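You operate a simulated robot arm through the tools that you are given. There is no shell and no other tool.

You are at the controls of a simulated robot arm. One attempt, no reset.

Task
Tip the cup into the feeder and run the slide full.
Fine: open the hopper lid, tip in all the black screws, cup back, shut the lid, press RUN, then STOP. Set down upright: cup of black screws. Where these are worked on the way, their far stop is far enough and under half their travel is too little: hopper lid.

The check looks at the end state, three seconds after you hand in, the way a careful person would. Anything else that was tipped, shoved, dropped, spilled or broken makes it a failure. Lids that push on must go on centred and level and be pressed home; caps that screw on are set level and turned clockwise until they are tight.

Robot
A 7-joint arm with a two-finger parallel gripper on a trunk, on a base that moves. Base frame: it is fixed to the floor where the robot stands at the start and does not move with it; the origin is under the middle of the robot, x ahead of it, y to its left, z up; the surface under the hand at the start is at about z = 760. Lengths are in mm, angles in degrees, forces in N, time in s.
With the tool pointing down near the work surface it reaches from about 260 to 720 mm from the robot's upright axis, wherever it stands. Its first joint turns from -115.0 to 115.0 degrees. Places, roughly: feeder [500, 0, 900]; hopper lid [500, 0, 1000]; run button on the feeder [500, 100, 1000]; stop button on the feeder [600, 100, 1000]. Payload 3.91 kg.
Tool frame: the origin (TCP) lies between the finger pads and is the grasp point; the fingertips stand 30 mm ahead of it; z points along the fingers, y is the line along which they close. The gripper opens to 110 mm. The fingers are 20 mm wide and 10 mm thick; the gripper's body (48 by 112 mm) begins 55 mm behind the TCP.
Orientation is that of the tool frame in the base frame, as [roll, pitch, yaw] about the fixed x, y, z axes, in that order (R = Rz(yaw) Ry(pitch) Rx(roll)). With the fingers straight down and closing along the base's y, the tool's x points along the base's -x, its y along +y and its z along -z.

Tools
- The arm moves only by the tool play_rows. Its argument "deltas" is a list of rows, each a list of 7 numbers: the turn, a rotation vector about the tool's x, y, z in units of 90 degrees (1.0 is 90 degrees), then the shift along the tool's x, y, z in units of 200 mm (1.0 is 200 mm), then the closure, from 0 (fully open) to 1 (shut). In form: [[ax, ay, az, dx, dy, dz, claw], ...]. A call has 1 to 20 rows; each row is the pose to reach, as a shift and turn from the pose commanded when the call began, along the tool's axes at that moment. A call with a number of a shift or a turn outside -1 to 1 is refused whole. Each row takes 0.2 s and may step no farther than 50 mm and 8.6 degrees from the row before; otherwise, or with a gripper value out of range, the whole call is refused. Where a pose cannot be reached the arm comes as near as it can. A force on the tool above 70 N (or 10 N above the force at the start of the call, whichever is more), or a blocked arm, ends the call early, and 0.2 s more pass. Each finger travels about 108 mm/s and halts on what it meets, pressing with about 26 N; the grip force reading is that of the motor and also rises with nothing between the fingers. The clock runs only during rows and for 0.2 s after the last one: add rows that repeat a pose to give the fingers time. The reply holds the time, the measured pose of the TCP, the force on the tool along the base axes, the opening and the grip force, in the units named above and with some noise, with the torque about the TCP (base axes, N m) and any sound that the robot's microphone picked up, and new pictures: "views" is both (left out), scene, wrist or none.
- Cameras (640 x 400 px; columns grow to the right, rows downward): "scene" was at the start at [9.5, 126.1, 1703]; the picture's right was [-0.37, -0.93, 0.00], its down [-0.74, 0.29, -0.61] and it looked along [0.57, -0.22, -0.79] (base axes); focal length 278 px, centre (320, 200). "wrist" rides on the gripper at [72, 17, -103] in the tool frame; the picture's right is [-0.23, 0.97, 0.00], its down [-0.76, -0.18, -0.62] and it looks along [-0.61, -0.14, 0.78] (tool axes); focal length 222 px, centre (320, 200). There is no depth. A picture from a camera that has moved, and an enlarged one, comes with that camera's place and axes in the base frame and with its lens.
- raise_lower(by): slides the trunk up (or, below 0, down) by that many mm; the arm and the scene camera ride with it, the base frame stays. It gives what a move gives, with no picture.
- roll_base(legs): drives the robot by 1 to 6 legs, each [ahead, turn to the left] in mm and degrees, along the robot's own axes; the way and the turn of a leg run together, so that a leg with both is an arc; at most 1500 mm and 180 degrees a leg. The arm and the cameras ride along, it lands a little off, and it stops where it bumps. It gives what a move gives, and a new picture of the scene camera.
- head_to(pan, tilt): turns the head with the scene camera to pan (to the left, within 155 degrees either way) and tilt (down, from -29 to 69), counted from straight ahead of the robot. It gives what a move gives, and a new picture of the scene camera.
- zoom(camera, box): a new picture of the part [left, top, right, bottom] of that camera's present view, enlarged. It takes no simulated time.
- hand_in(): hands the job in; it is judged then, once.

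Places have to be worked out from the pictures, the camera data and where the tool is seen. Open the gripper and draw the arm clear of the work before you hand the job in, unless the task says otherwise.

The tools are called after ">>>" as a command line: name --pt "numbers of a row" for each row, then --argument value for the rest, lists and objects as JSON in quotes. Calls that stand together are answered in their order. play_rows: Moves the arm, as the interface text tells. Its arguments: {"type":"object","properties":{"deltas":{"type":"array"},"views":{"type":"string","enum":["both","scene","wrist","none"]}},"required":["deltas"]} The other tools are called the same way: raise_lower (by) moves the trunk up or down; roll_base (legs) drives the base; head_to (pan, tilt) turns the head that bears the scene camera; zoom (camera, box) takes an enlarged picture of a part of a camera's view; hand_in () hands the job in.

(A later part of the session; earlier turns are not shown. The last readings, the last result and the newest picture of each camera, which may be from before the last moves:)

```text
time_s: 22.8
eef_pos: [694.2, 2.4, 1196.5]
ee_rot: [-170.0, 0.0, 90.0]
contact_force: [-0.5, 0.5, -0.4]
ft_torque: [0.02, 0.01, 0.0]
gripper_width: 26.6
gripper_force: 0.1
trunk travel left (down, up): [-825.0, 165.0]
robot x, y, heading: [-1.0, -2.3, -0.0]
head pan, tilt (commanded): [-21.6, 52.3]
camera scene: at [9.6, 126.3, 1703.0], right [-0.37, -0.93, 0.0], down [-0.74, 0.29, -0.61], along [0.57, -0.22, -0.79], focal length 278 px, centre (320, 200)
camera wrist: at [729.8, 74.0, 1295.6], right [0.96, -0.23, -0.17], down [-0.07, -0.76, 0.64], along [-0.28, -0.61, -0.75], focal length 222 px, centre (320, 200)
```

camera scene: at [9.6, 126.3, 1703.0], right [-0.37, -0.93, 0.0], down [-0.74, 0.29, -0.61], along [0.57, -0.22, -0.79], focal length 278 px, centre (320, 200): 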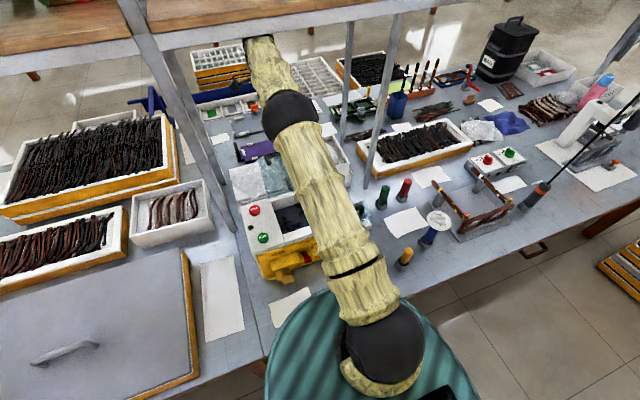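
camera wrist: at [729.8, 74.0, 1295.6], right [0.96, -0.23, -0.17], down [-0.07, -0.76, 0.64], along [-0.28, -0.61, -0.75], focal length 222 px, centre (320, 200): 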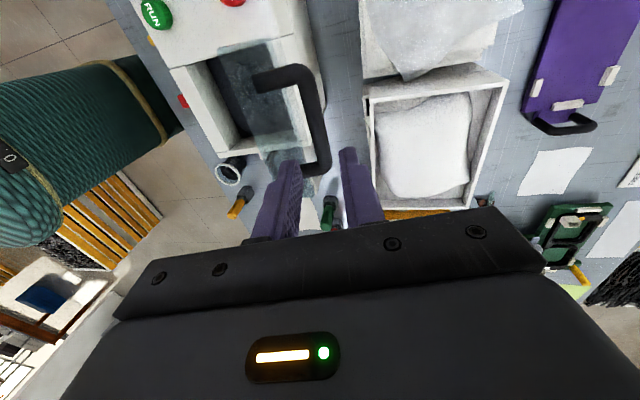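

The lid stays open by itself. I withdraw the hand up and back toward the right, straightening the tool, to look at the cup.

>>> play_rows --pt "-0.028 0 0 -0.05 -0.15 -0.04 0.76" --pt "-0.056 0 0 -0.125 -0.35 -0.067 0.6" --pt "-0.084 0 0 -0.2 -0.56 -0.067 0.4" --pt "-0.111 0 0 -0.3 -0.773 -0.067 0.2" --pt "-0.111 0 0 -0.5 -0.85 -0.067 0.0" --pt "-0.111 0 0 -0.7 -0.93 -0.067 0.0" --pt "-0.111 0 0 -0.7 -0.93 -0.067 0.0"

```text
time_s: 24.4
eef_pos: [512.4, -137.8, 1241.0]
ee_rot: [180.0, 0.1, 90.0]
contact_force: [0.4, 0.3, 0.6]
ft_torque: [0.04, 0.04, -0.01]
gripper_width: 110.0
gripper_force: 0.1
trunk travel left (down, up): [-825.0, 165.0]
robot x, y, heading: [1.4, 0.5, -0.3]
head pan, tilt (commanded): [-21.6, 52.3]
camera scene: at [10.3, 127.0, 1702.9], right [-0.37, -0.93, 0.0], down [-0.74, 0.29, -0.61], along [0.57, -0.22, -0.79], focal length 278 px, centre (320, 200)
camera wrist: at [529.4, -66.5, 1345.5], right [0.97, -0.23, 0.0], down [-0.18, -0.76, 0.62], along [-0.14, -0.61, -0.78], focal length 222 px, centre (320, 200)
```

scene: 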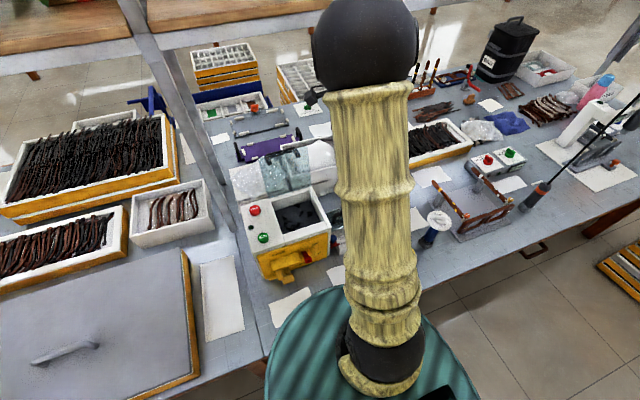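
wrist: 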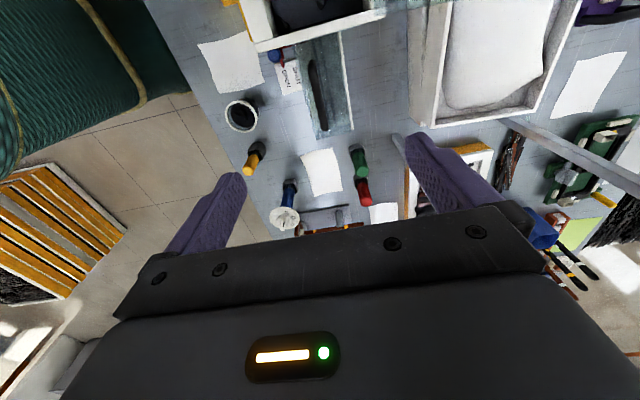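

>>> zoom --camera "wrist" --box '[190, 40, 390, 240]'

>>> zoom --camera "scene" --box '[225, 130, 345, 290]'

```text
2.00 times, centred on (290, 140) of wrist
camera zoom: at [529.4, -66.5, 1345.5], right [0.97, -0.23, 0.0], down [-0.18, -0.76, 0.62], along [-0.14, -0.61, -0.78], focal length 444 px, centre (380, 320)
```

zoom: 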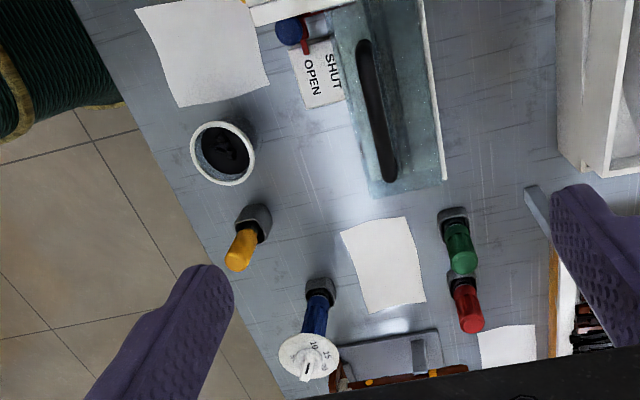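

```text
2.50 times, centred on (285, 210) of scene
camera zoom: at [10.3, 127.0, 1702.9], right [-0.37, -0.93, 0.0], down [-0.74, 0.29, -0.61], along [0.57, -0.22, -0.79], focal length 696 px, centre (408, 175)
```

zoom: 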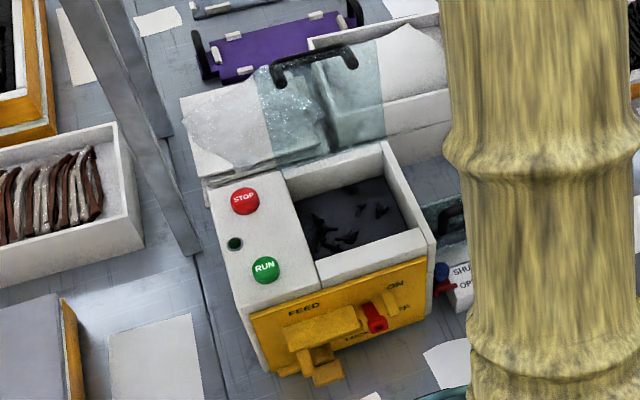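

The hopper is open with a few screws lying in it. The cup's rim triangulates to about [317,-191,828]; I move the wrist camera lower over the cup for a precise look.

>>> play_rows --pt "0 0 0 -0.068 -0.199 0.1 0" --pt "0 0 0 -0.136 -0.398 0.2 0" --pt "0 0 0 -0.204 -0.597 0.3 0" --pt "0 0 0 -0.272 -0.796 0.4 0" --pt "0 0 0 -0.34 -0.995 0.5 0" --pt "0 0 0 -0.34 -0.995 0.5 0"

```text
time_s: 25.8
eef_pos: [312.5, -206.1, 1143.4]
ee_rot: [179.9, 0.1, 90.1]
contact_force: [0.2, -0.1, 0.1]
ft_torque: [0.04, -0.01, 0.03]
gripper_width: 109.9
gripper_force: 0.0
trunk travel left (down, up): [-825.0, 165.0]
robot x, y, heading: [-1.6, 0.8, 0.1]
head pan, tilt (commanded): [-21.6, 52.3]
camera scene: at [10.1, 126.6, 1702.9], right [-0.37, -0.93, 0.0], down [-0.74, 0.29, -0.61], along [0.57, -0.22, -0.79], focal length 278 px, centre (320, 200)
camera wrist: at [329.9, -134.6, 1247.5], right [0.97, -0.23, 0.0], down [-0.18, -0.76, 0.62], along [-0.14, -0.61, -0.78], focal length 222 px, centre (320, 200)
```

scene: 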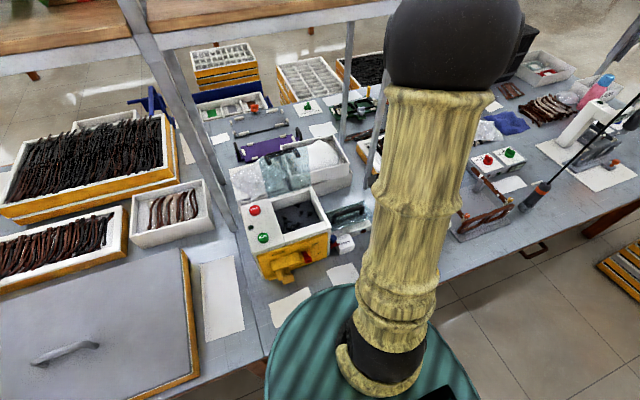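
wrist: 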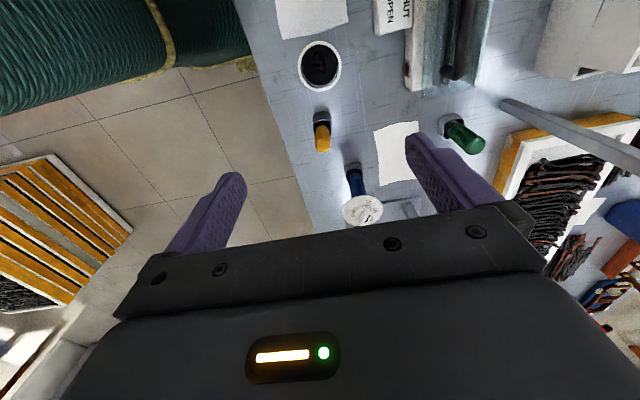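

>>> zoom --camera "wrist" --box '[260, 20, 380, 120]'

>>> zoom --camera "wrist" --box '[240, 0, 480, 230]'

```text
4.00 times, centred on (320, 70) of wrist
camera zoom: at [329.9, -134.6, 1247.5], right [0.97, -0.23, 0.0], down [-0.18, -0.76, 0.62], along [-0.14, -0.61, -0.78], focal length 888 px, centre (320, 720)
```

zoom: 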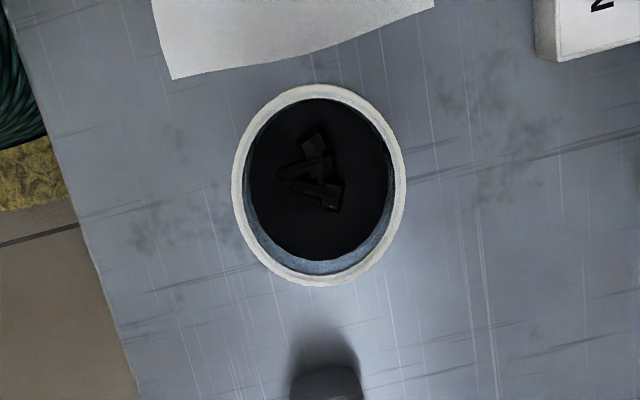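

```text
1.74 times, centred on (360, 115) of wrist
camera zoom: at [329.9, -134.6, 1247.5], right [0.97, -0.23, 0.0], down [-0.18, -0.76, 0.62], along [-0.14, -0.61, -0.78], focal length 386 px, centre (250, 348)
```

zoom: 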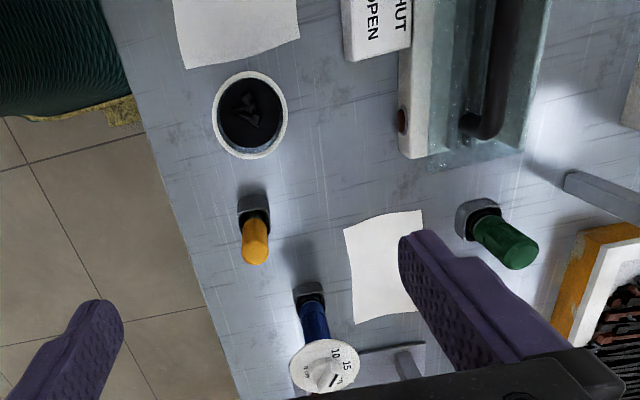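

The cup is Ø≈71 mm, rim z≈833, centred near [318,-190], with screws inside; a standing yellow tool at about [299,-290] must be avoided. For a sideways grip with camera up I need yaw 0, so I test that wrist turn here, high above.

>>> play_rows --pt "0 0 0.083 0 0 -0.1 0" --pt "0 0 0.167 0 0 -0.2 0" --pt "0 0 0.25 0 0 -0.3 0" --pt "0 0 0.333 0 0 -0.3 0" --pt "0 0 0.417 0 0 -0.3 0" --pt "0 0 0.5 0 0 -0.3 0" --pt "0 0 0.583 0 0 -0.3 0" --pt "0 0 0.667 0 0 -0.3 0" --pt "0 0 0.75 0 0 -0.3 0" --pt "0 0 0.833 0 0 -0.3 0" --pt "0 0 0.917 0 0 -0.3 0" --pt "0 0 1.0 0 0 -0.3 0" --pt "0 0 1.0 0 0 -0.3 0"

```text
time_s: 28.6
eef_pos: [313.6, -206.6, 1201.3]
ee_rot: [-180.0, 0.0, -0.1]
contact_force: [0.5, -0.1, 0.7]
ft_torque: [-0.03, -0.01, -0.01]
gripper_width: 109.8
gripper_force: 0.0
trunk travel left (down, up): [-825.0, 165.0]
robot x, y, heading: [-1.0, 0.1, 0.1]
head pan, tilt (commanded): [-21.6, 52.3]
camera scene: at [9.5, 126.0, 1703.0], right [-0.37, -0.93, 0.0], down [-0.74, 0.29, -0.61], along [0.57, -0.22, -0.79], focal length 278 px, centre (320, 200)
camera wrist: at [387.2, -224.1, 1305.3], right [-0.23, -0.97, 0.0], down [-0.76, 0.18, 0.62], along [-0.61, 0.14, -0.78], focal length 222 px, centre (320, 200)
```

scene: 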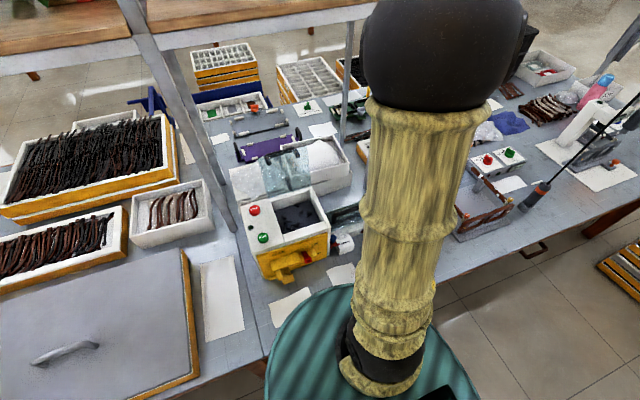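
wrist: 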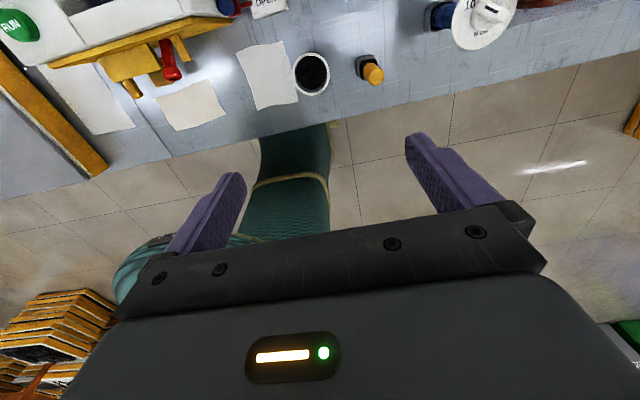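

Yaw 0 was reached. Now I test tilting the tool forward by 60° here in free space.

>>> play_rows --pt "0 0.083 0 0 0 0 0" --pt "0 0.167 0 0 0 0 0" --pt "0 0.25 0 0 0 0 0" --pt "0 0.333 0 0 0 0 0" --pt "0 0.417 0 0 0 0 0" --pt "0 0.5 0 0 0 0 0" --pt "0 0.583 0 0 0 0 0" --pt "0 0.667 0 0 0 0 0" --pt "0 0.667 0 0 0 0 0"

```text
time_s: 30.6
eef_pos: [329.9, -253.5, 1216.8]
ee_rot: [180.0, -60.1, 0.1]
contact_force: [-0.3, -0.2, -1.1]
ft_torque: [-0.03, 0.03, 0.0]
gripper_width: 109.7
gripper_force: 0.1
out of reach, approached as far as the arm can: row 5, 6, 7, 8, 9
trunk travel left (down, up): [-825.0, 165.0]
robot x, y, heading: [0.2, 1.4, 0.3]
head pan, tilt (commanded): [-21.6, 52.3]
camera scene: at [9.0, 127.1, 1702.9], right [-0.37, -0.93, 0.0], down [-0.74, 0.29, -0.61], along [0.57, -0.22, -0.79], focal length 278 px, centre (320, 200)
camera wrist: at [277.0, -271.3, 1331.4], right [-0.11, -0.97, -0.2], down [-0.92, 0.18, -0.35], along [0.38, 0.14, -0.92], focal length 222 px, centre (320, 200)
```

scene: 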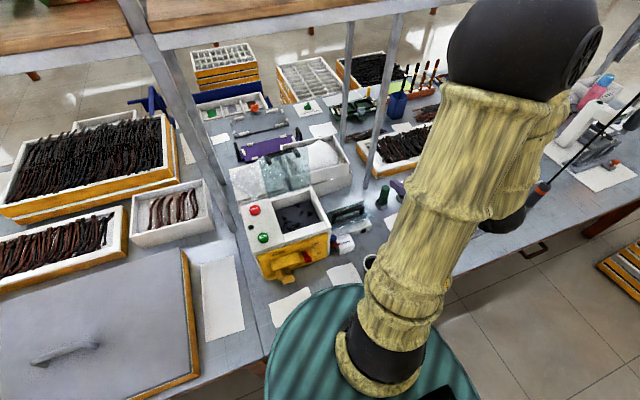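
wrist: 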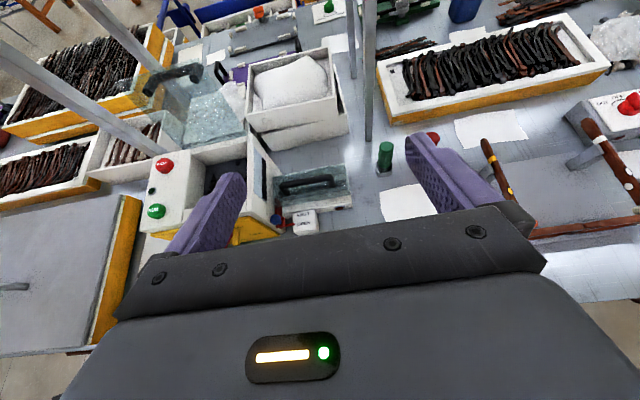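

The orientation is reachable but the cup is too near the robot axis for it, so I drive the base straight back about 220 mm to get room for a sideways grip.

>>> roll_base --legs '[[-220, 0]]'

```text
time_s: 32.5
eef_pos: [110.3, -254.3, 1217.6]
ee_rot: [179.9, -60.0, 0.2]
contact_force: [-0.1, -0.8, -0.8]
ft_torque: [0.0, 0.0, 0.0]
gripper_width: 109.8
gripper_force: 0.2
trunk travel left (down, up): [-825.0, 165.0]
robot x, y, heading: [-216.4, 1.6, 0.2]
head pan, tilt (commanded): [-21.6, 52.3]
camera scene: at [-212.4, 125.6, 1703.0], right [-0.36, -0.93, 0.0], down [-0.74, 0.29, -0.61], along [0.57, -0.22, -0.79], focal length 278 px, centre (320, 200)
```

scene: 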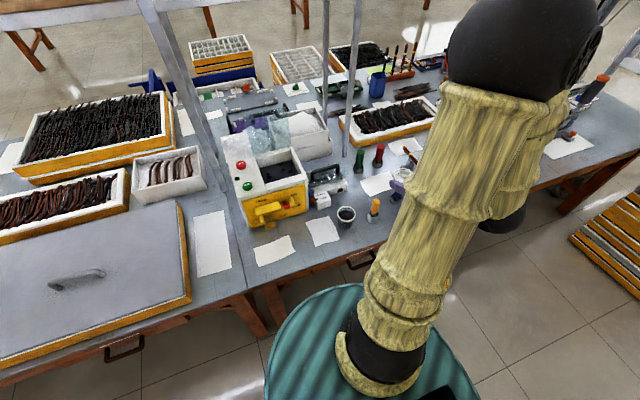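

>>> zoom --camera "scene" --box '[290, 170, 400, 250]'

>>> zoom --camera "scene" --box '[210, 90, 370, 240]'

```text
5.00 times, centred on (345, 210) of scene
camera zoom: at [-212.4, 125.6, 1703.0], right [-0.36, -0.93, 0.0], down [-0.74, 0.29, -0.61], along [0.57, -0.22, -0.79], focal length 1391 px, centre (195, 150)
```

zoom: 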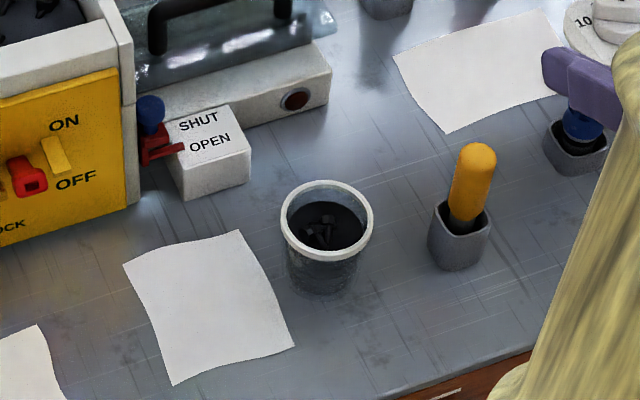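

```text
2.67 times, centred on (290, 165) of scene
camera zoom: at [-212.4, 125.6, 1703.0], right [-0.36, -0.93, 0.0], down [-0.74, 0.29, -0.61], along [0.57, -0.22, -0.79], focal length 742 px, centre (400, 293)
```

zoom: 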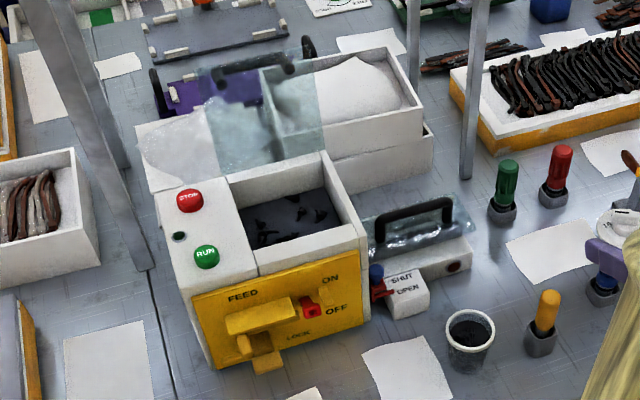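

The view is now clear: the cup is a clear tapered cup with a white rim, and the hopper is wide open. I first make a small downward move to check where the commanded pose now stands.

>>> play_rows --pt "0 0 0 -0.1 0 0.05 0.16" --pt "0 0 0 -0.2 0 0.1 0.16" --pt "0 0 0 -0.2 0 0.1 0.16" --views "none"

```text
time_s: 33.3
eef_pos: [109.7, -263.6, 1172.6]
ee_rot: [-179.9, -60.0, 0.2]
contact_force: [0.3, -0.6, -0.2]
ft_torque: [0.01, 0.02, 0.01]
gripper_width: 92.4
gripper_force: 0.0
out of reach, approached as far as the arm can: row 1, 2, 3
trunk travel left (down, up): [-825.0, 165.0]
robot x, y, heading: [-219.4, 2.2, -0.1]
head pan, tilt (commanded): [-21.6, 52.3]
```

>>> play_rows --pt "0 0 0 0.05 0 0.1 0.16" --pt "0 0 0 0.12 0 0.22 0.16" --pt "0 0 0 0.19 0 0.33 0.16" --pt "0 0 0 0.25 0 0.433 0.16" --pt "0 0 0 0.25 0 0.433 0.16" --views "none"

```text
time_s: 34.5
eef_pos: [211.4, -264.7, 1174.8]
ee_rot: [-179.7, -60.1, 0.1]
contact_force: [0.4, 0.3, 0.8]
ft_torque: [-0.02, 0.02, 0.01]
gripper_width: 92.4
gripper_force: 0.1
trunk travel left (down, up): [-825.0, 165.0]
robot x, y, heading: [-223.6, -0.1, 0.3]
head pan, tilt (commanded): [-21.6, 52.3]
```

The arm is back in reach and the command follows the measured pose. I tilt to 20° below horizontal and descend toward a standoff behind the cup.

>>> play_rows --pt "0 0.022 0 -0.15 -0.075 0.08 0.16" --pt "0 0.044 0 -0.3 -0.15 0.16 0.16" --pt "0 0.067 0 -0.45 -0.225 0.242 0.16" --pt "0 0.089 0 -0.6 -0.3 0.323 0.16" --pt "0 0.111 0 -0.749 -0.3725 0.4035 0.16" --pt "0 0.111 0 -0.749 -0.3725 0.4035 0.16"

```text
time_s: 35.9
eef_pos: [208.4, -188.8, 1000.9]
ee_rot: [179.9, -70.1, 0.2]
contact_force: [-0.4, 0.3, 0.9]
ft_torque: [0.01, 0.0, 0.02]
gripper_width: 92.2
gripper_force: 0.0
trunk travel left (down, up): [-825.0, 165.0]
robot x, y, heading: [-221.2, -0.8, 0.2]
head pan, tilt (commanded): [-21.6, 52.3]
camera scene: at [-211.5, 125.9, 1703.0], right [-0.36, -0.93, 0.0], down [-0.74, 0.29, -0.61], along [0.57, -0.22, -0.79], focal length 278 px, centre (320, 200)
camera wrist: at [135.9, -205.5, 1104.7], right [-0.07, -0.97, -0.21], down [-0.85, 0.17, -0.5], along [0.53, 0.14, -0.84], focal length 222 px, centre (320, 200)
```

scene: 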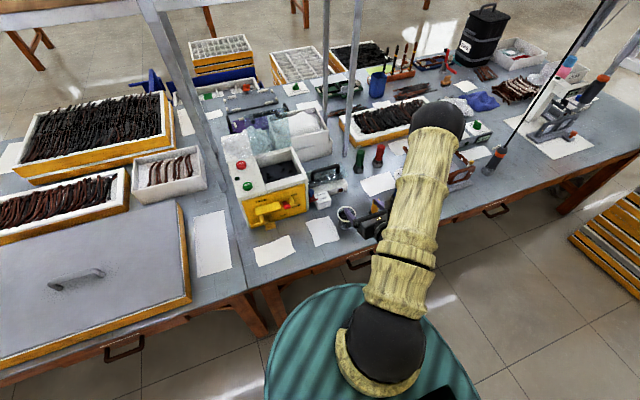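
wrist: 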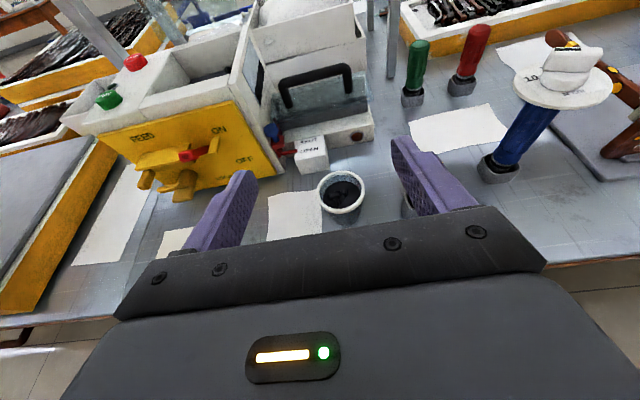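

From this view the cup rim reads about [314,-191], agreeing with before. I descend straight to the standoff 110 mm behind the cup along the tool axis.

>>> play_rows --pt "0 0 0 -0.19 0.002 0.067 0.16" --pt "0 0 0 -0.375 0.004 0.134 0.16" --pt "0 0 0 -0.565 0.006 0.202 0.16" --pt "0 0 0 -0.75 0.0085 0.2687 0.16" --pt "0 0 0 -0.75 0.0085 0.2687 0.16"

```text
time_s: 37.1
eef_pos: [204.0, -190.5, 842.7]
ee_rot: [-180.0, -70.0, 0.3]
contact_force: [0.2, 0.1, 0.4]
ft_torque: [0.02, 0.0, -0.01]
gripper_width: 92.5
gripper_force: 0.0
trunk travel left (down, up): [-825.0, 165.0]
robot x, y, heading: [-222.1, -1.8, 0.2]
head pan, tilt (commanded): [-21.6, 52.3]
camera scene: at [-211.1, 125.8, 1703.0], right [-0.36, -0.93, 0.0], down [-0.74, 0.29, -0.61], along [0.57, -0.22, -0.79], focal length 278 px, centre (320, 200)
camera wrist: at [133.3, -208.9, 945.4], right [-0.07, -0.97, -0.21], down [-0.85, 0.17, -0.5], along [0.53, 0.14, -0.84], focal length 222 px, centre (320, 200)
```

scene: 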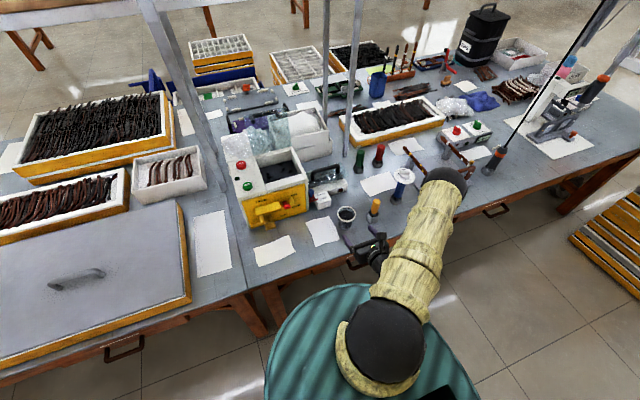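
wrist: 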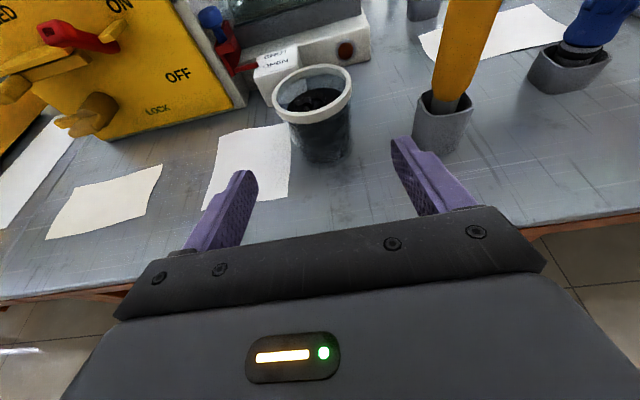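

The cup sits centred between the open fingers. I advance 114 mm along the tool axis so the fingers straddle it, still open.

>>> play_rows --pt "0 0 0 0 0 0.1 0.16" --pt "0 0 0 0 0 0.2 0.16" --pt "0 0 0 0 0 0.3 0.16" --pt "0 0 0 -0.002 0 0.4 0.16" --pt "0 0 0 -0.003 0 0.49 0.16" --pt "0 0 0 -0.004 0 0.571 0.16" --pt "0 0 0 -0.004 0 0.571 0.16"

```text
time_s: 38.7
eef_pos: [311.8, -189.2, 803.5]
ee_rot: [180.0, -69.9, 0.3]
contact_force: [0.0, 0.5, -0.2]
ft_torque: [0.0, -0.04, 0.02]
gripper_width: 92.5
gripper_force: 0.1
trunk travel left (down, up): [-825.0, 165.0]
robot x, y, heading: [-218.0, -0.8, 0.1]
head pan, tilt (commanded): [-21.6, 52.3]
camera scene: at [-211.2, 125.6, 1703.0], right [-0.36, -0.93, 0.0], down [-0.74, 0.29, -0.61], along [0.57, -0.22, -0.79], focal length 278 px, centre (320, 200)
camera wrist: at [240.4, -207.3, 908.2], right [-0.07, -0.97, -0.21], down [-0.85, 0.17, -0.5], along [0.53, 0.14, -0.84], focal length 222 px, centre (320, 200)
```

scene: 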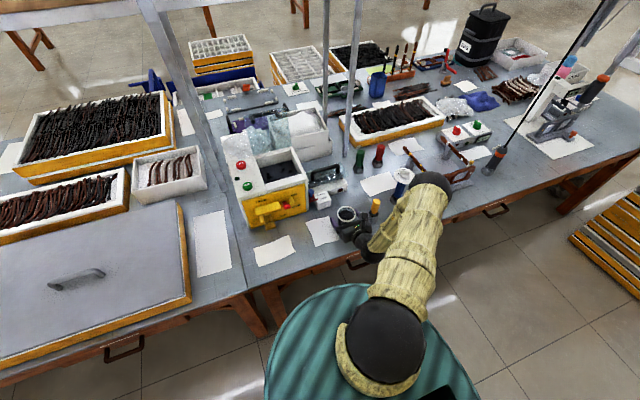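
wrist: 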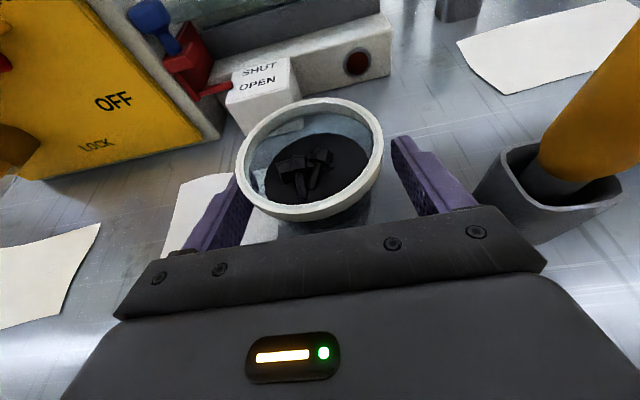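

The fingers straddle the cup with no contact. I close on it and check the grip.

>>> play_rows --pt "0 0 0 0 0 0 0.3" --pt "0 0 0 0 0 0 0.45" --pt "0 0 0 0 0 0 0.7" --pt "0 0 0 0 0 0 1.0" --pt "0 0 0 0 0 0 1.0"

```text
time_s: 39.9
eef_pos: [311.6, -189.7, 803.9]
ee_rot: [-180.0, -70.0, 0.2]
contact_force: [0.0, 1.1, 0.1]
ft_torque: [0.0, 0.0, 0.01]
gripper_width: 65.4
gripper_force: 26.0
trunk travel left (down, up): [-825.0, 165.0]
robot x, y, heading: [-222.3, 1.0, -0.0]
head pan, tilt (commanded): [-21.6, 52.3]
camera scene: at [-211.1, 125.6, 1703.0], right [-0.36, -0.93, 0.0], down [-0.74, 0.29, -0.61], along [0.57, -0.22, -0.79], focal length 278 px, centre (320, 200)
camera wrist: at [240.3, -207.3, 908.2], right [-0.07, -0.97, -0.21], down [-0.85, 0.17, -0.5], along [0.53, 0.14, -0.84], focal length 222 px, centre (320, 200)
```

scene: 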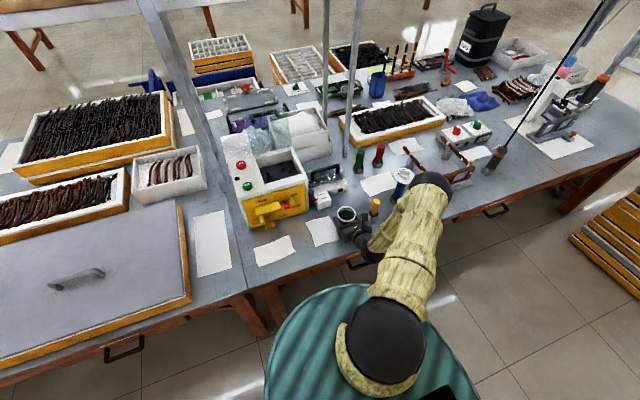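
wrist: 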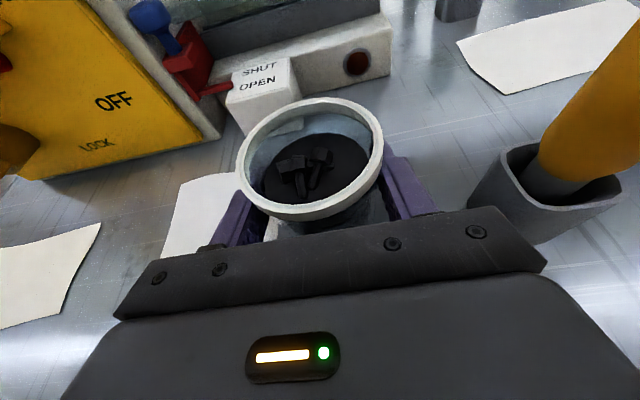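

The cup is held (65.4 mm, 26 N), at TCP [311.6,-189.7,803.9] which I will return to. I lift it straight up 60 mm and check.

>>> play_rows --pt "0 0 0 0.05 0 -0.018 1.0" --pt "0 0 0 0.12 0 -0.044 1.0" --pt "0 0 0 0.2 0 -0.073 1.0" --pt "0 0 0 0.282 0 -0.1026 1.0" --pt "0 0 0 0.282 0 -0.1026 1.0"

```text
time_s: 41.1
eef_pos: [312.5, -187.0, 864.4]
ee_rot: [-179.9, -70.0, 0.2]
contact_force: [0.1, 0.1, -2.3]
ft_torque: [-0.02, -0.05, -0.01]
gripper_width: 65.4
gripper_force: 25.6
trunk travel left (down, up): [-825.0, 165.0]
robot x, y, heading: [-216.3, -1.7, 0.2]
head pan, tilt (commanded): [-21.6, 52.3]
camera scene: at [-210.8, 125.4, 1703.0], right [-0.36, -0.93, 0.0], down [-0.74, 0.29, -0.61], along [0.57, -0.22, -0.79], focal length 278 px, centre (320, 200)
camera wrist: at [240.5, -206.1, 968.5], right [-0.07, -0.97, -0.21], down [-0.85, 0.18, -0.5], along [0.53, 0.14, -0.84], focal length 222 px, centre (320, 200)
```

scene: 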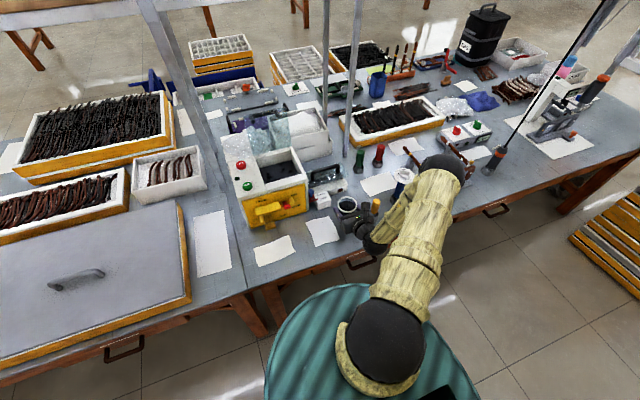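
wrist: 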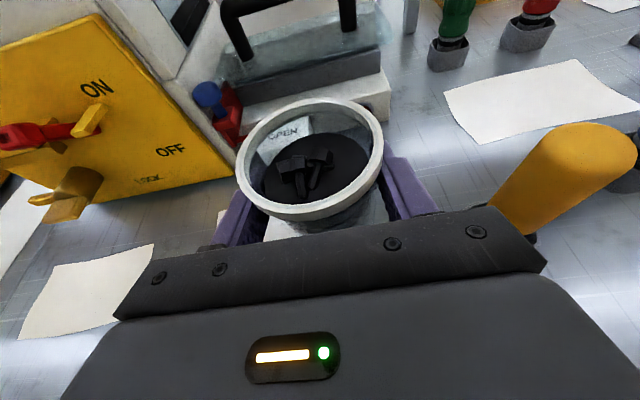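

The cup is lifted cleanly (2.3 N). I lift another 195 mm straight up.

>>> play_rows --pt "0 0 0 0.12 0 -0.044 1.0" --pt "0 0 0 0.3 0 -0.11 1.0" --pt "0 0 0 0.48 0 -0.175 1.0" --pt "0 0 0 0.66 0 -0.24 1.0" --pt "0 0 0 0.82 0 -0.3 1.0" --pt "0 0 0 0.92 0 -0.335 1.0" --pt "0 0 0 0.92 0 -0.335 1.0"

```text
time_s: 42.7
eef_pos: [311.6, -190.8, 1059.5]
ee_rot: [-179.7, -69.9, 0.1]
contact_force: [-0.2, 0.5, -2.3]
ft_torque: [0.0, -0.01, -0.01]
gripper_width: 65.1
gripper_force: 25.7
trunk travel left (down, up): [-825.0, 165.0]
robot x, y, heading: [-217.5, -2.2, 0.1]
head pan, tilt (commanded): [-21.6, 52.3]
camera scene: at [-210.8, 125.4, 1703.0], right [-0.36, -0.93, 0.0], down [-0.74, 0.29, -0.61], along [0.57, -0.22, -0.79], focal length 278 px, centre (320, 200)
camera wrist: at [239.8, -208.3, 1162.7], right [-0.07, -0.97, -0.21], down [-0.85, 0.17, -0.5], along [0.53, 0.14, -0.84], focal length 222 px, centre (320, 200)
```

scene: 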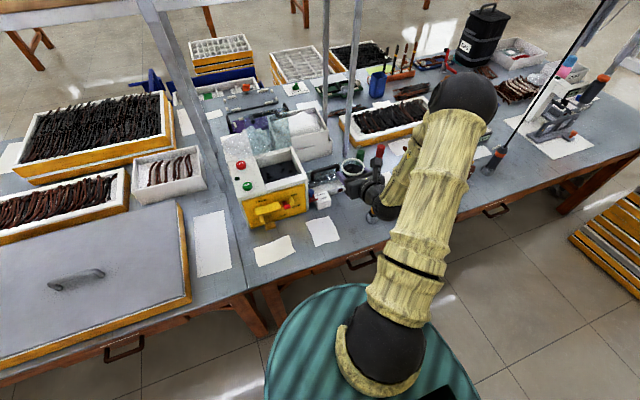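
wrist: 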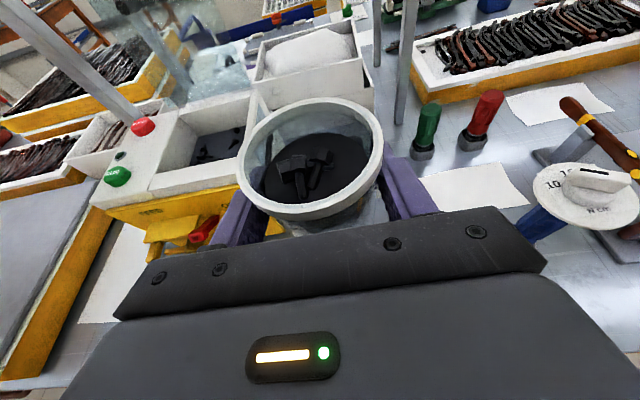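

The cup is at transit height. I carry it level toward the hopper in two legs, the first now.

>>> play_rows --pt "0 0 0 0.03 -0.07 0.08 1.0" --pt "0 0 0 0.09 -0.2 0.23 1.0" --pt "0 0 0 0.15 -0.34 0.39 1.0" --pt "0 0 0 0.19 -0.43 0.49 1.0" --pt "0 0 0 0.198 -0.45 0.5135 1.0" --pt "0 0 0 0.198 -0.45 0.5135 1.0" --views "none"

```text
time_s: 44.1
eef_pos: [422.3, -102.2, 1061.2]
ee_rot: [-179.6, -70.0, -0.2]
contact_force: [0.2, -0.6, -2.0]
ft_torque: [0.01, 0.02, 0.03]
gripper_width: 65.7
gripper_force: 26.2
trunk travel left (down, up): [-825.0, 165.0]
robot x, y, heading: [-222.3, -1.5, 0.2]
head pan, tilt (commanded): [-21.6, 52.3]
```

>>> play_rows --pt "0 0 0 0.03 -0.07 0.08 1.0" --pt "0 0 0 0.085 -0.2 0.233 1.0" --pt "0 0 0 0.14 -0.33 0.385 1.0" --pt "0 0 0 0.175 -0.41 0.48 1.0" --pt "0 0 0 0.185 -0.435 0.5076 1.0" --pt "0 0 0 0.185 -0.435 0.5076 1.0"

>>> zoom --camera "scene" --box '[210, 90, 370, 240]'

```text
time_s: 45.5
eef_pos: [479.8, -34.6, 1115.0]
ee_rot: [-179.7, -69.3, -0.7]
contact_force: [0.2, 0.9, -2.2]
ft_torque: [0.01, 0.02, -0.02]
gripper_width: 65.8
gripper_force: 26.2
out of reach, approached as far as the arm can: row 1, 2, 3, 4, 5, 6
trunk travel left (down, up): [-825.0, 165.0]
robot x, y, heading: [-220.7, 1.8, -0.0]
head pan, tilt (commanded): [-21.6, 52.3]
camera scene: at [-212.0, 126.5, 1703.0], right [-0.37, -0.93, 0.0], down [-0.74, 0.29, -0.61], along [0.57, -0.22, -0.79], focal length 278 px, centre (320, 200)
camera wrist: at [409.8, -51.0, 1219.5], right [-0.09, -0.97, -0.21], down [-0.85, 0.18, -0.49], along [0.52, 0.14, -0.84], focal length 222 px, centre (320, 200)
```

scene: 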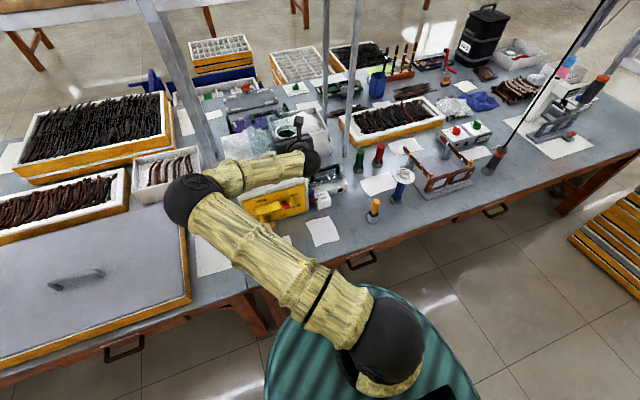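
wrist: 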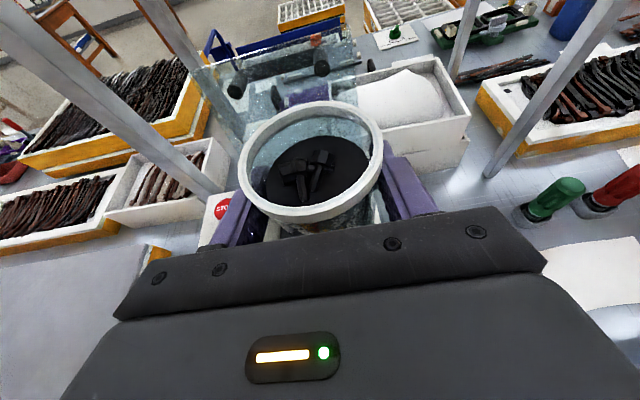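

```text
2.67 times, centred on (290, 165) of scene
camera zoom: at [-212.0, 126.5, 1703.0], right [-0.37, -0.93, 0.0], down [-0.74, 0.29, -0.61], along [0.57, -0.22, -0.79], focal length 742 px, centre (400, 293)
```

zoom: 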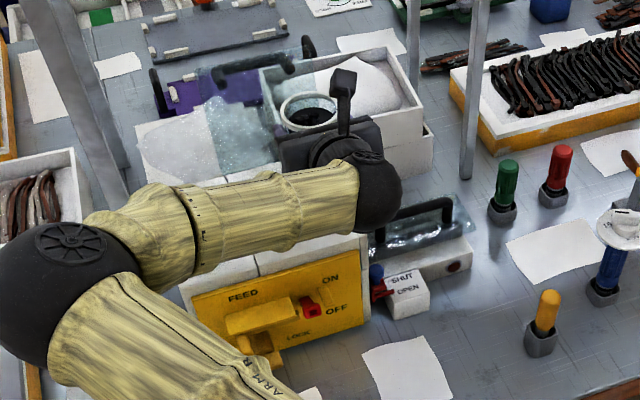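

The solver swung the elbow to the left and stopped short at [480,-35,1115], but the cup stayed upright with its screws. I try the remaining small move from this arm posture.

>>> play_rows --pt "0 0 0 -0.03 -0.02 0.06 1.0" --pt "0 0 0 -0.08 -0.05 0.16 1.0" --pt "0 0 0 -0.12 -0.075 0.25 1.0" --pt "0 0 0 -0.16 -0.1 0.3275 1.0" --pt "0 0 0 -0.16 -0.1 0.3275 1.0"

```text
time_s: 46.7
eef_pos: [508.3, -5.3, 1119.0]
ee_rot: [-179.9, -69.9, 0.1]
contact_force: [0.1, -0.3, -1.7]
ft_torque: [0.0, 0.0, 0.03]
gripper_width: 65.6
gripper_force: 25.9
out of reach, approached as far as the arm can: row 1, 2, 3, 4, 5
trunk travel left (down, up): [-825.0, 165.0]
robot x, y, heading: [-218.8, -1.2, 0.1]
head pan, tilt (commanded): [-21.6, 52.3]
camera scene: at [-211.0, 124.8, 1703.0], right [-0.37, -0.93, 0.0], down [-0.74, 0.29, -0.61], along [0.57, -0.22, -0.79], focal length 278 px, centre (320, 200)
camera wrist: at [437.2, -23.1, 1222.9], right [-0.07, -0.97, -0.21], down [-0.85, 0.17, -0.5], along [0.53, 0.14, -0.84], focal length 222 px, centre (320, 200)
```

scene: 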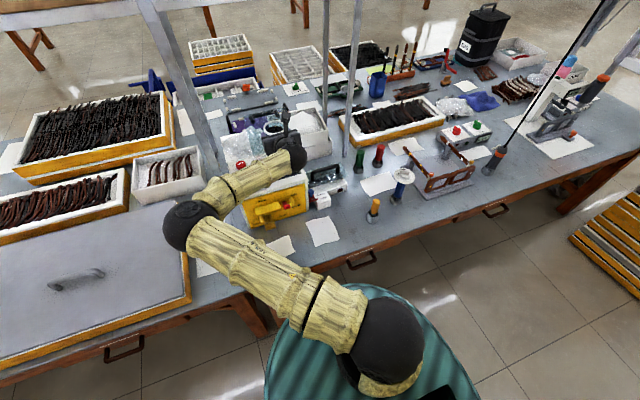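
wrist: 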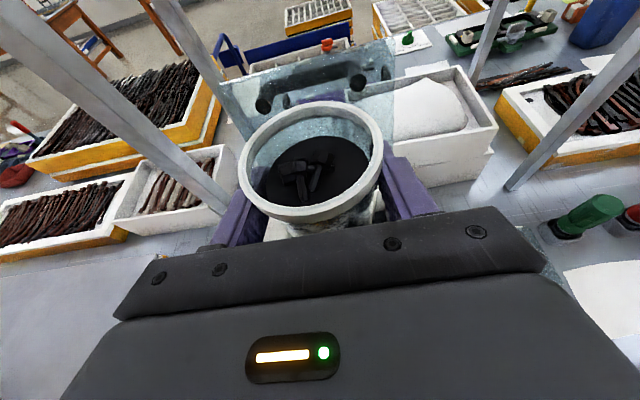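

The arm still can't get lower in this wrist posture, probably the last joint is near its limit; rolling the wrist back (the pour direction, mouth toward +y) should relieve it. I try a 28° roll, safe for the half-filled cup, while lowering a little over the hopper.

>>> play_rows --pt "0 0 -0.08 -0.03 0.016 0.03 1.0" --pt "0 0 -0.16 -0.06 0.032 0.06 1.0" --pt "0 0 -0.24 -0.09 0.05 0.09 1.0" --pt "0 0 -0.31 -0.115 0.065 0.122 1.0" --pt "0 0 -0.31 -0.115 0.065 0.122 1.0"

```text
time_s: 47.9
eef_pos: [527.9, 29.7, 1109.2]
ee_rot: [128.0, -56.0, 57.0]
contact_force: [0.2, 0.4, -2.0]
ft_torque: [-0.02, -0.02, -0.07]
gripper_width: 65.4
gripper_force: 25.6
out of reach, approached as far as the arm can: row 1, 2, 3, 4, 5
trunk travel left (down, up): [-825.0, 165.0]
robot x, y, heading: [-223.8, 0.8, 0.2]
head pan, tilt (commanded): [-21.6, 52.3]
camera scene: at [-210.5, 127.1, 1702.8], right [-0.37, -0.93, 0.0], down [-0.74, 0.29, -0.61], along [0.57, -0.22, -0.79], focal length 278 px, centre (320, 200)
camera wrist: at [455.9, 48.2, 1212.1], right [0.09, -0.97, 0.24], down [-0.85, -0.2, -0.49], along [0.53, -0.16, -0.84], focal length 222 px, centre (320, 200)
```

scene: 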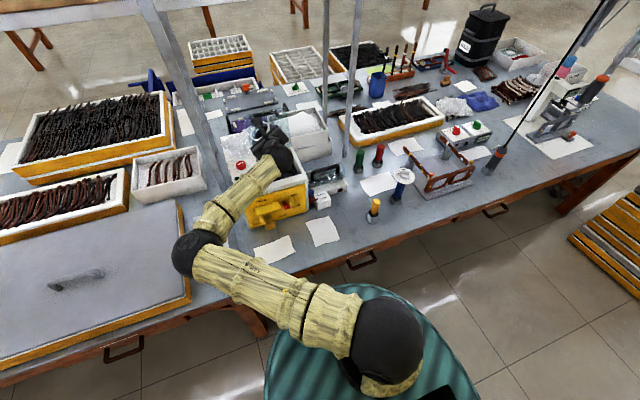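
wrist: 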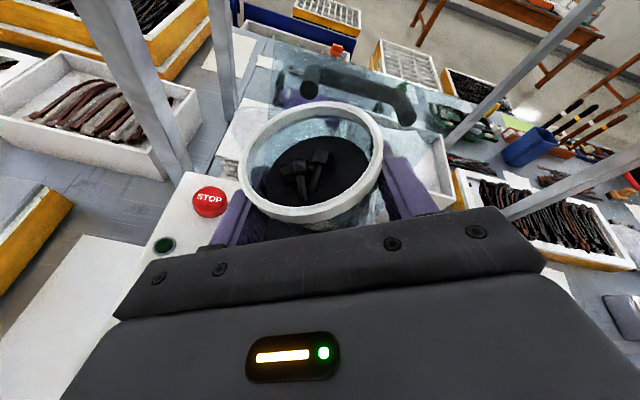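

The roll of 28° was reached (axis still 20° below horizontal), screws still inside, but the hand drifted to y=+30. I now shift it back toward y≈-15 and lower without more roll, to see if the reach has opened up.

>>> play_rows --pt "0 0 0 -0.05 0.04 0.009 1.0" --pt "0 0 0 -0.1 0.08 0.018 1.0" --pt "0 0 0 -0.15 0.12 0.027 1.0" --pt "0 0 0 -0.188 0.155 0.034 1.0" --pt "0 0 0 -0.188 0.155 0.034 1.0"

```text
time_s: 49.1
eef_pos: [529.5, 19.3, 1112.2]
ee_rot: [128.1, -56.0, 57.4]
contact_force: [0.4, 0.7, -2.1]
ft_torque: [0.01, -0.05, -0.04]
gripper_width: 65.6
gripper_force: 26.0
out of reach, approached as far as the arm can: row 1, 2, 3, 4, 5
trunk travel left (down, up): [-825.0, 165.0]
robot x, y, heading: [-216.2, 0.0, -0.1]
head pan, tilt (commanded): [-21.6, 52.3]
camera scene: at [-209.1, 127.0, 1702.8], right [-0.36, -0.93, 0.0], down [-0.74, 0.29, -0.61], along [0.57, -0.22, -0.79], focal length 278 px, centre (320, 200)
camera wrist: at [457.7, 37.2, 1215.1], right [0.09, -0.97, 0.24], down [-0.84, -0.21, -0.49], along [0.53, -0.16, -0.84], focal length 222 px, centre (320, 200)
```

scene: 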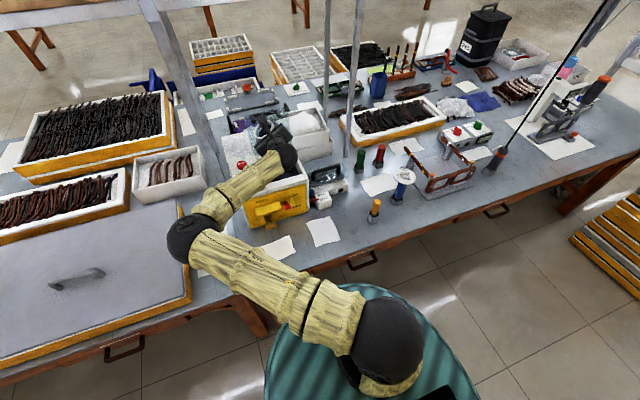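
wrist: 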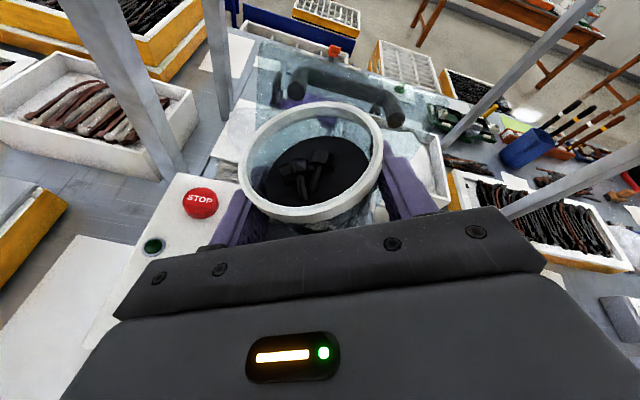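

Still held back. I try another 20° of roll-back (total about 48°, still safe for the heap) with the position pulled toward the hopper centre, watching whether the drift shrinks.

>>> play_rows --pt "0 0 -0.075 -0.03 0.03 0.005 1.0" --pt "0 0 -0.15 -0.06 0.06 0.01 1.0" --pt "0 0 -0.222 -0.09 0.09 0.015 1.0" --pt "0 0 -0.222 -0.09 0.09 0.015 1.0"

```text
time_s: 50.1
eef_pos: [530.1, 5.3, 1109.8]
ee_rot: [116.8, -39.3, 72.2]
contact_force: [-0.2, -0.9, -3.5]
ft_torque: [0.04, -0.07, 0.06]
gripper_width: 65.8
gripper_force: 26.3
out of reach, approached as far as the arm can: row 1, 2, 3, 4
trunk travel left (down, up): [-825.0, 165.0]
robot x, y, heading: [-222.4, -3.4, 0.2]
head pan, tilt (commanded): [-21.6, 52.3]
camera scene: at [-209.7, 120.1, 1703.5], right [-0.37, -0.93, 0.0], down [-0.74, 0.29, -0.61], along [0.57, -0.22, -0.79], focal length 278 px, centre (320, 200)
camera wrist: at [454.9, 46.2, 1202.9], right [0.2, -0.83, 0.53], down [-0.81, -0.44, -0.39], along [0.55, -0.35, -0.75], focal length 222 px, centre (320, 200)
```

scene: 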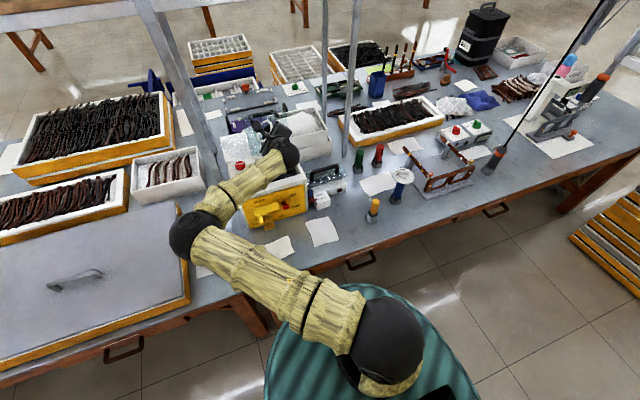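
wrist: 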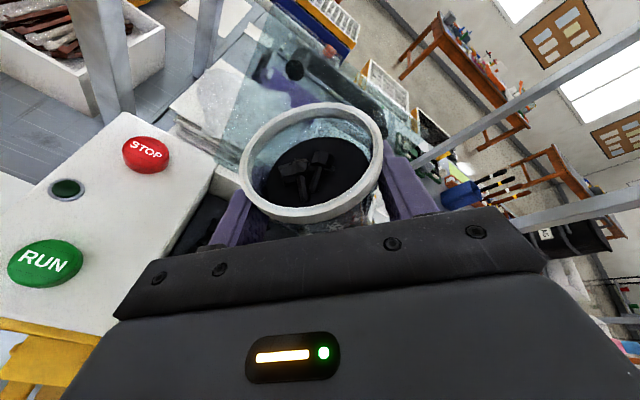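

The drift is shrinking: the hand is now at [530, 5, 1110] with 48° of roll and the heap unmoved. I lower the trunk 45 mm to bring the cup closer over the hopper.

>>> raise_lower --by -45

```text
time_s: 51.0
eef_pos: [530.4, 8.5, 1063.9]
ee_rot: [116.5, -39.1, 72.5]
contact_force: [-0.1, 0.1, -1.9]
ft_torque: [0.0, 0.0, 0.0]
gripper_width: 65.7
gripper_force: 26.2
trunk travel left (down, up): [-780.0, 210.0]
robot x, y, heading: [-219.0, -3.0, 0.1]
head pan, tilt (commanded): [-21.6, 52.3]
```

Now at z≈1064. I roll further to about 73° while shifting toward y≈-15, slowly, so that any screws that start sliding fall into the middle of the hopper.

>>> play_rows --pt "0 0 0 -0.045 0.04 0 1.0" --pt "0 0 -0.07 -0.092 0.084 0 1.0" --pt "0 0 -0.14 -0.092 0.084 0 1.0" --pt "0 0 -0.21 -0.092 0.084 0 1.0" --pt "0 0 -0.278 -0.092 0.084 0 1.0" --pt "0 0 -0.278 -0.092 0.084 0 1.0"

```text
time_s: 52.4
eef_pos: [529.4, -15.5, 1064.3]
ee_rot: [111.2, -16.1, 83.9]
contact_force: [-0.4, 0.4, -0.7]
ft_torque: [0.04, 0.03, -0.02]
gripper_width: 65.9
gripper_force: 25.9
trunk travel left (down, up): [-780.0, 210.0]
robot x, y, heading: [-219.0, 0.6, -0.0]
head pan, tilt (commanded): [-21.6, 52.3]
camera scene: at [-210.5, 125.7, 1658.0], right [-0.36, -0.93, 0.0], down [-0.74, 0.29, -0.61], along [0.57, -0.22, -0.79], focal length 278 px, centre (320, 200)
camera wrist: at [446.1, 48.6, 1135.4], right [0.3, -0.5, 0.81], down [-0.72, -0.68, -0.15], along [0.62, -0.54, -0.57], focal length 222 px, centre (320, 200)
```

scene: 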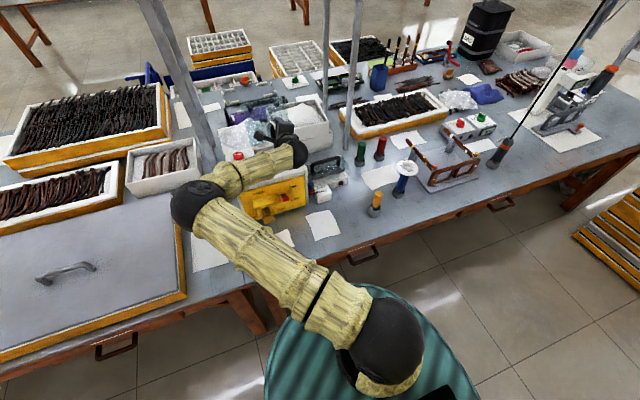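
wrist: 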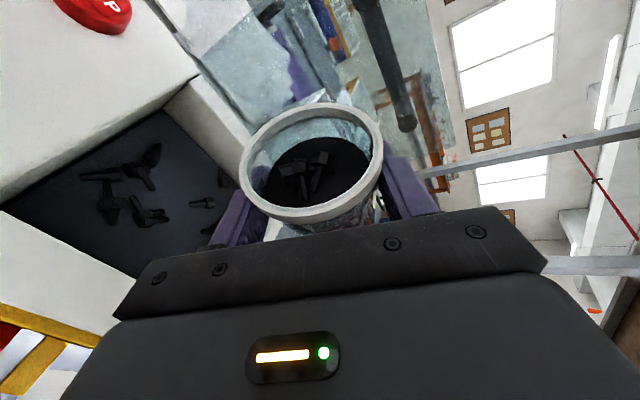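

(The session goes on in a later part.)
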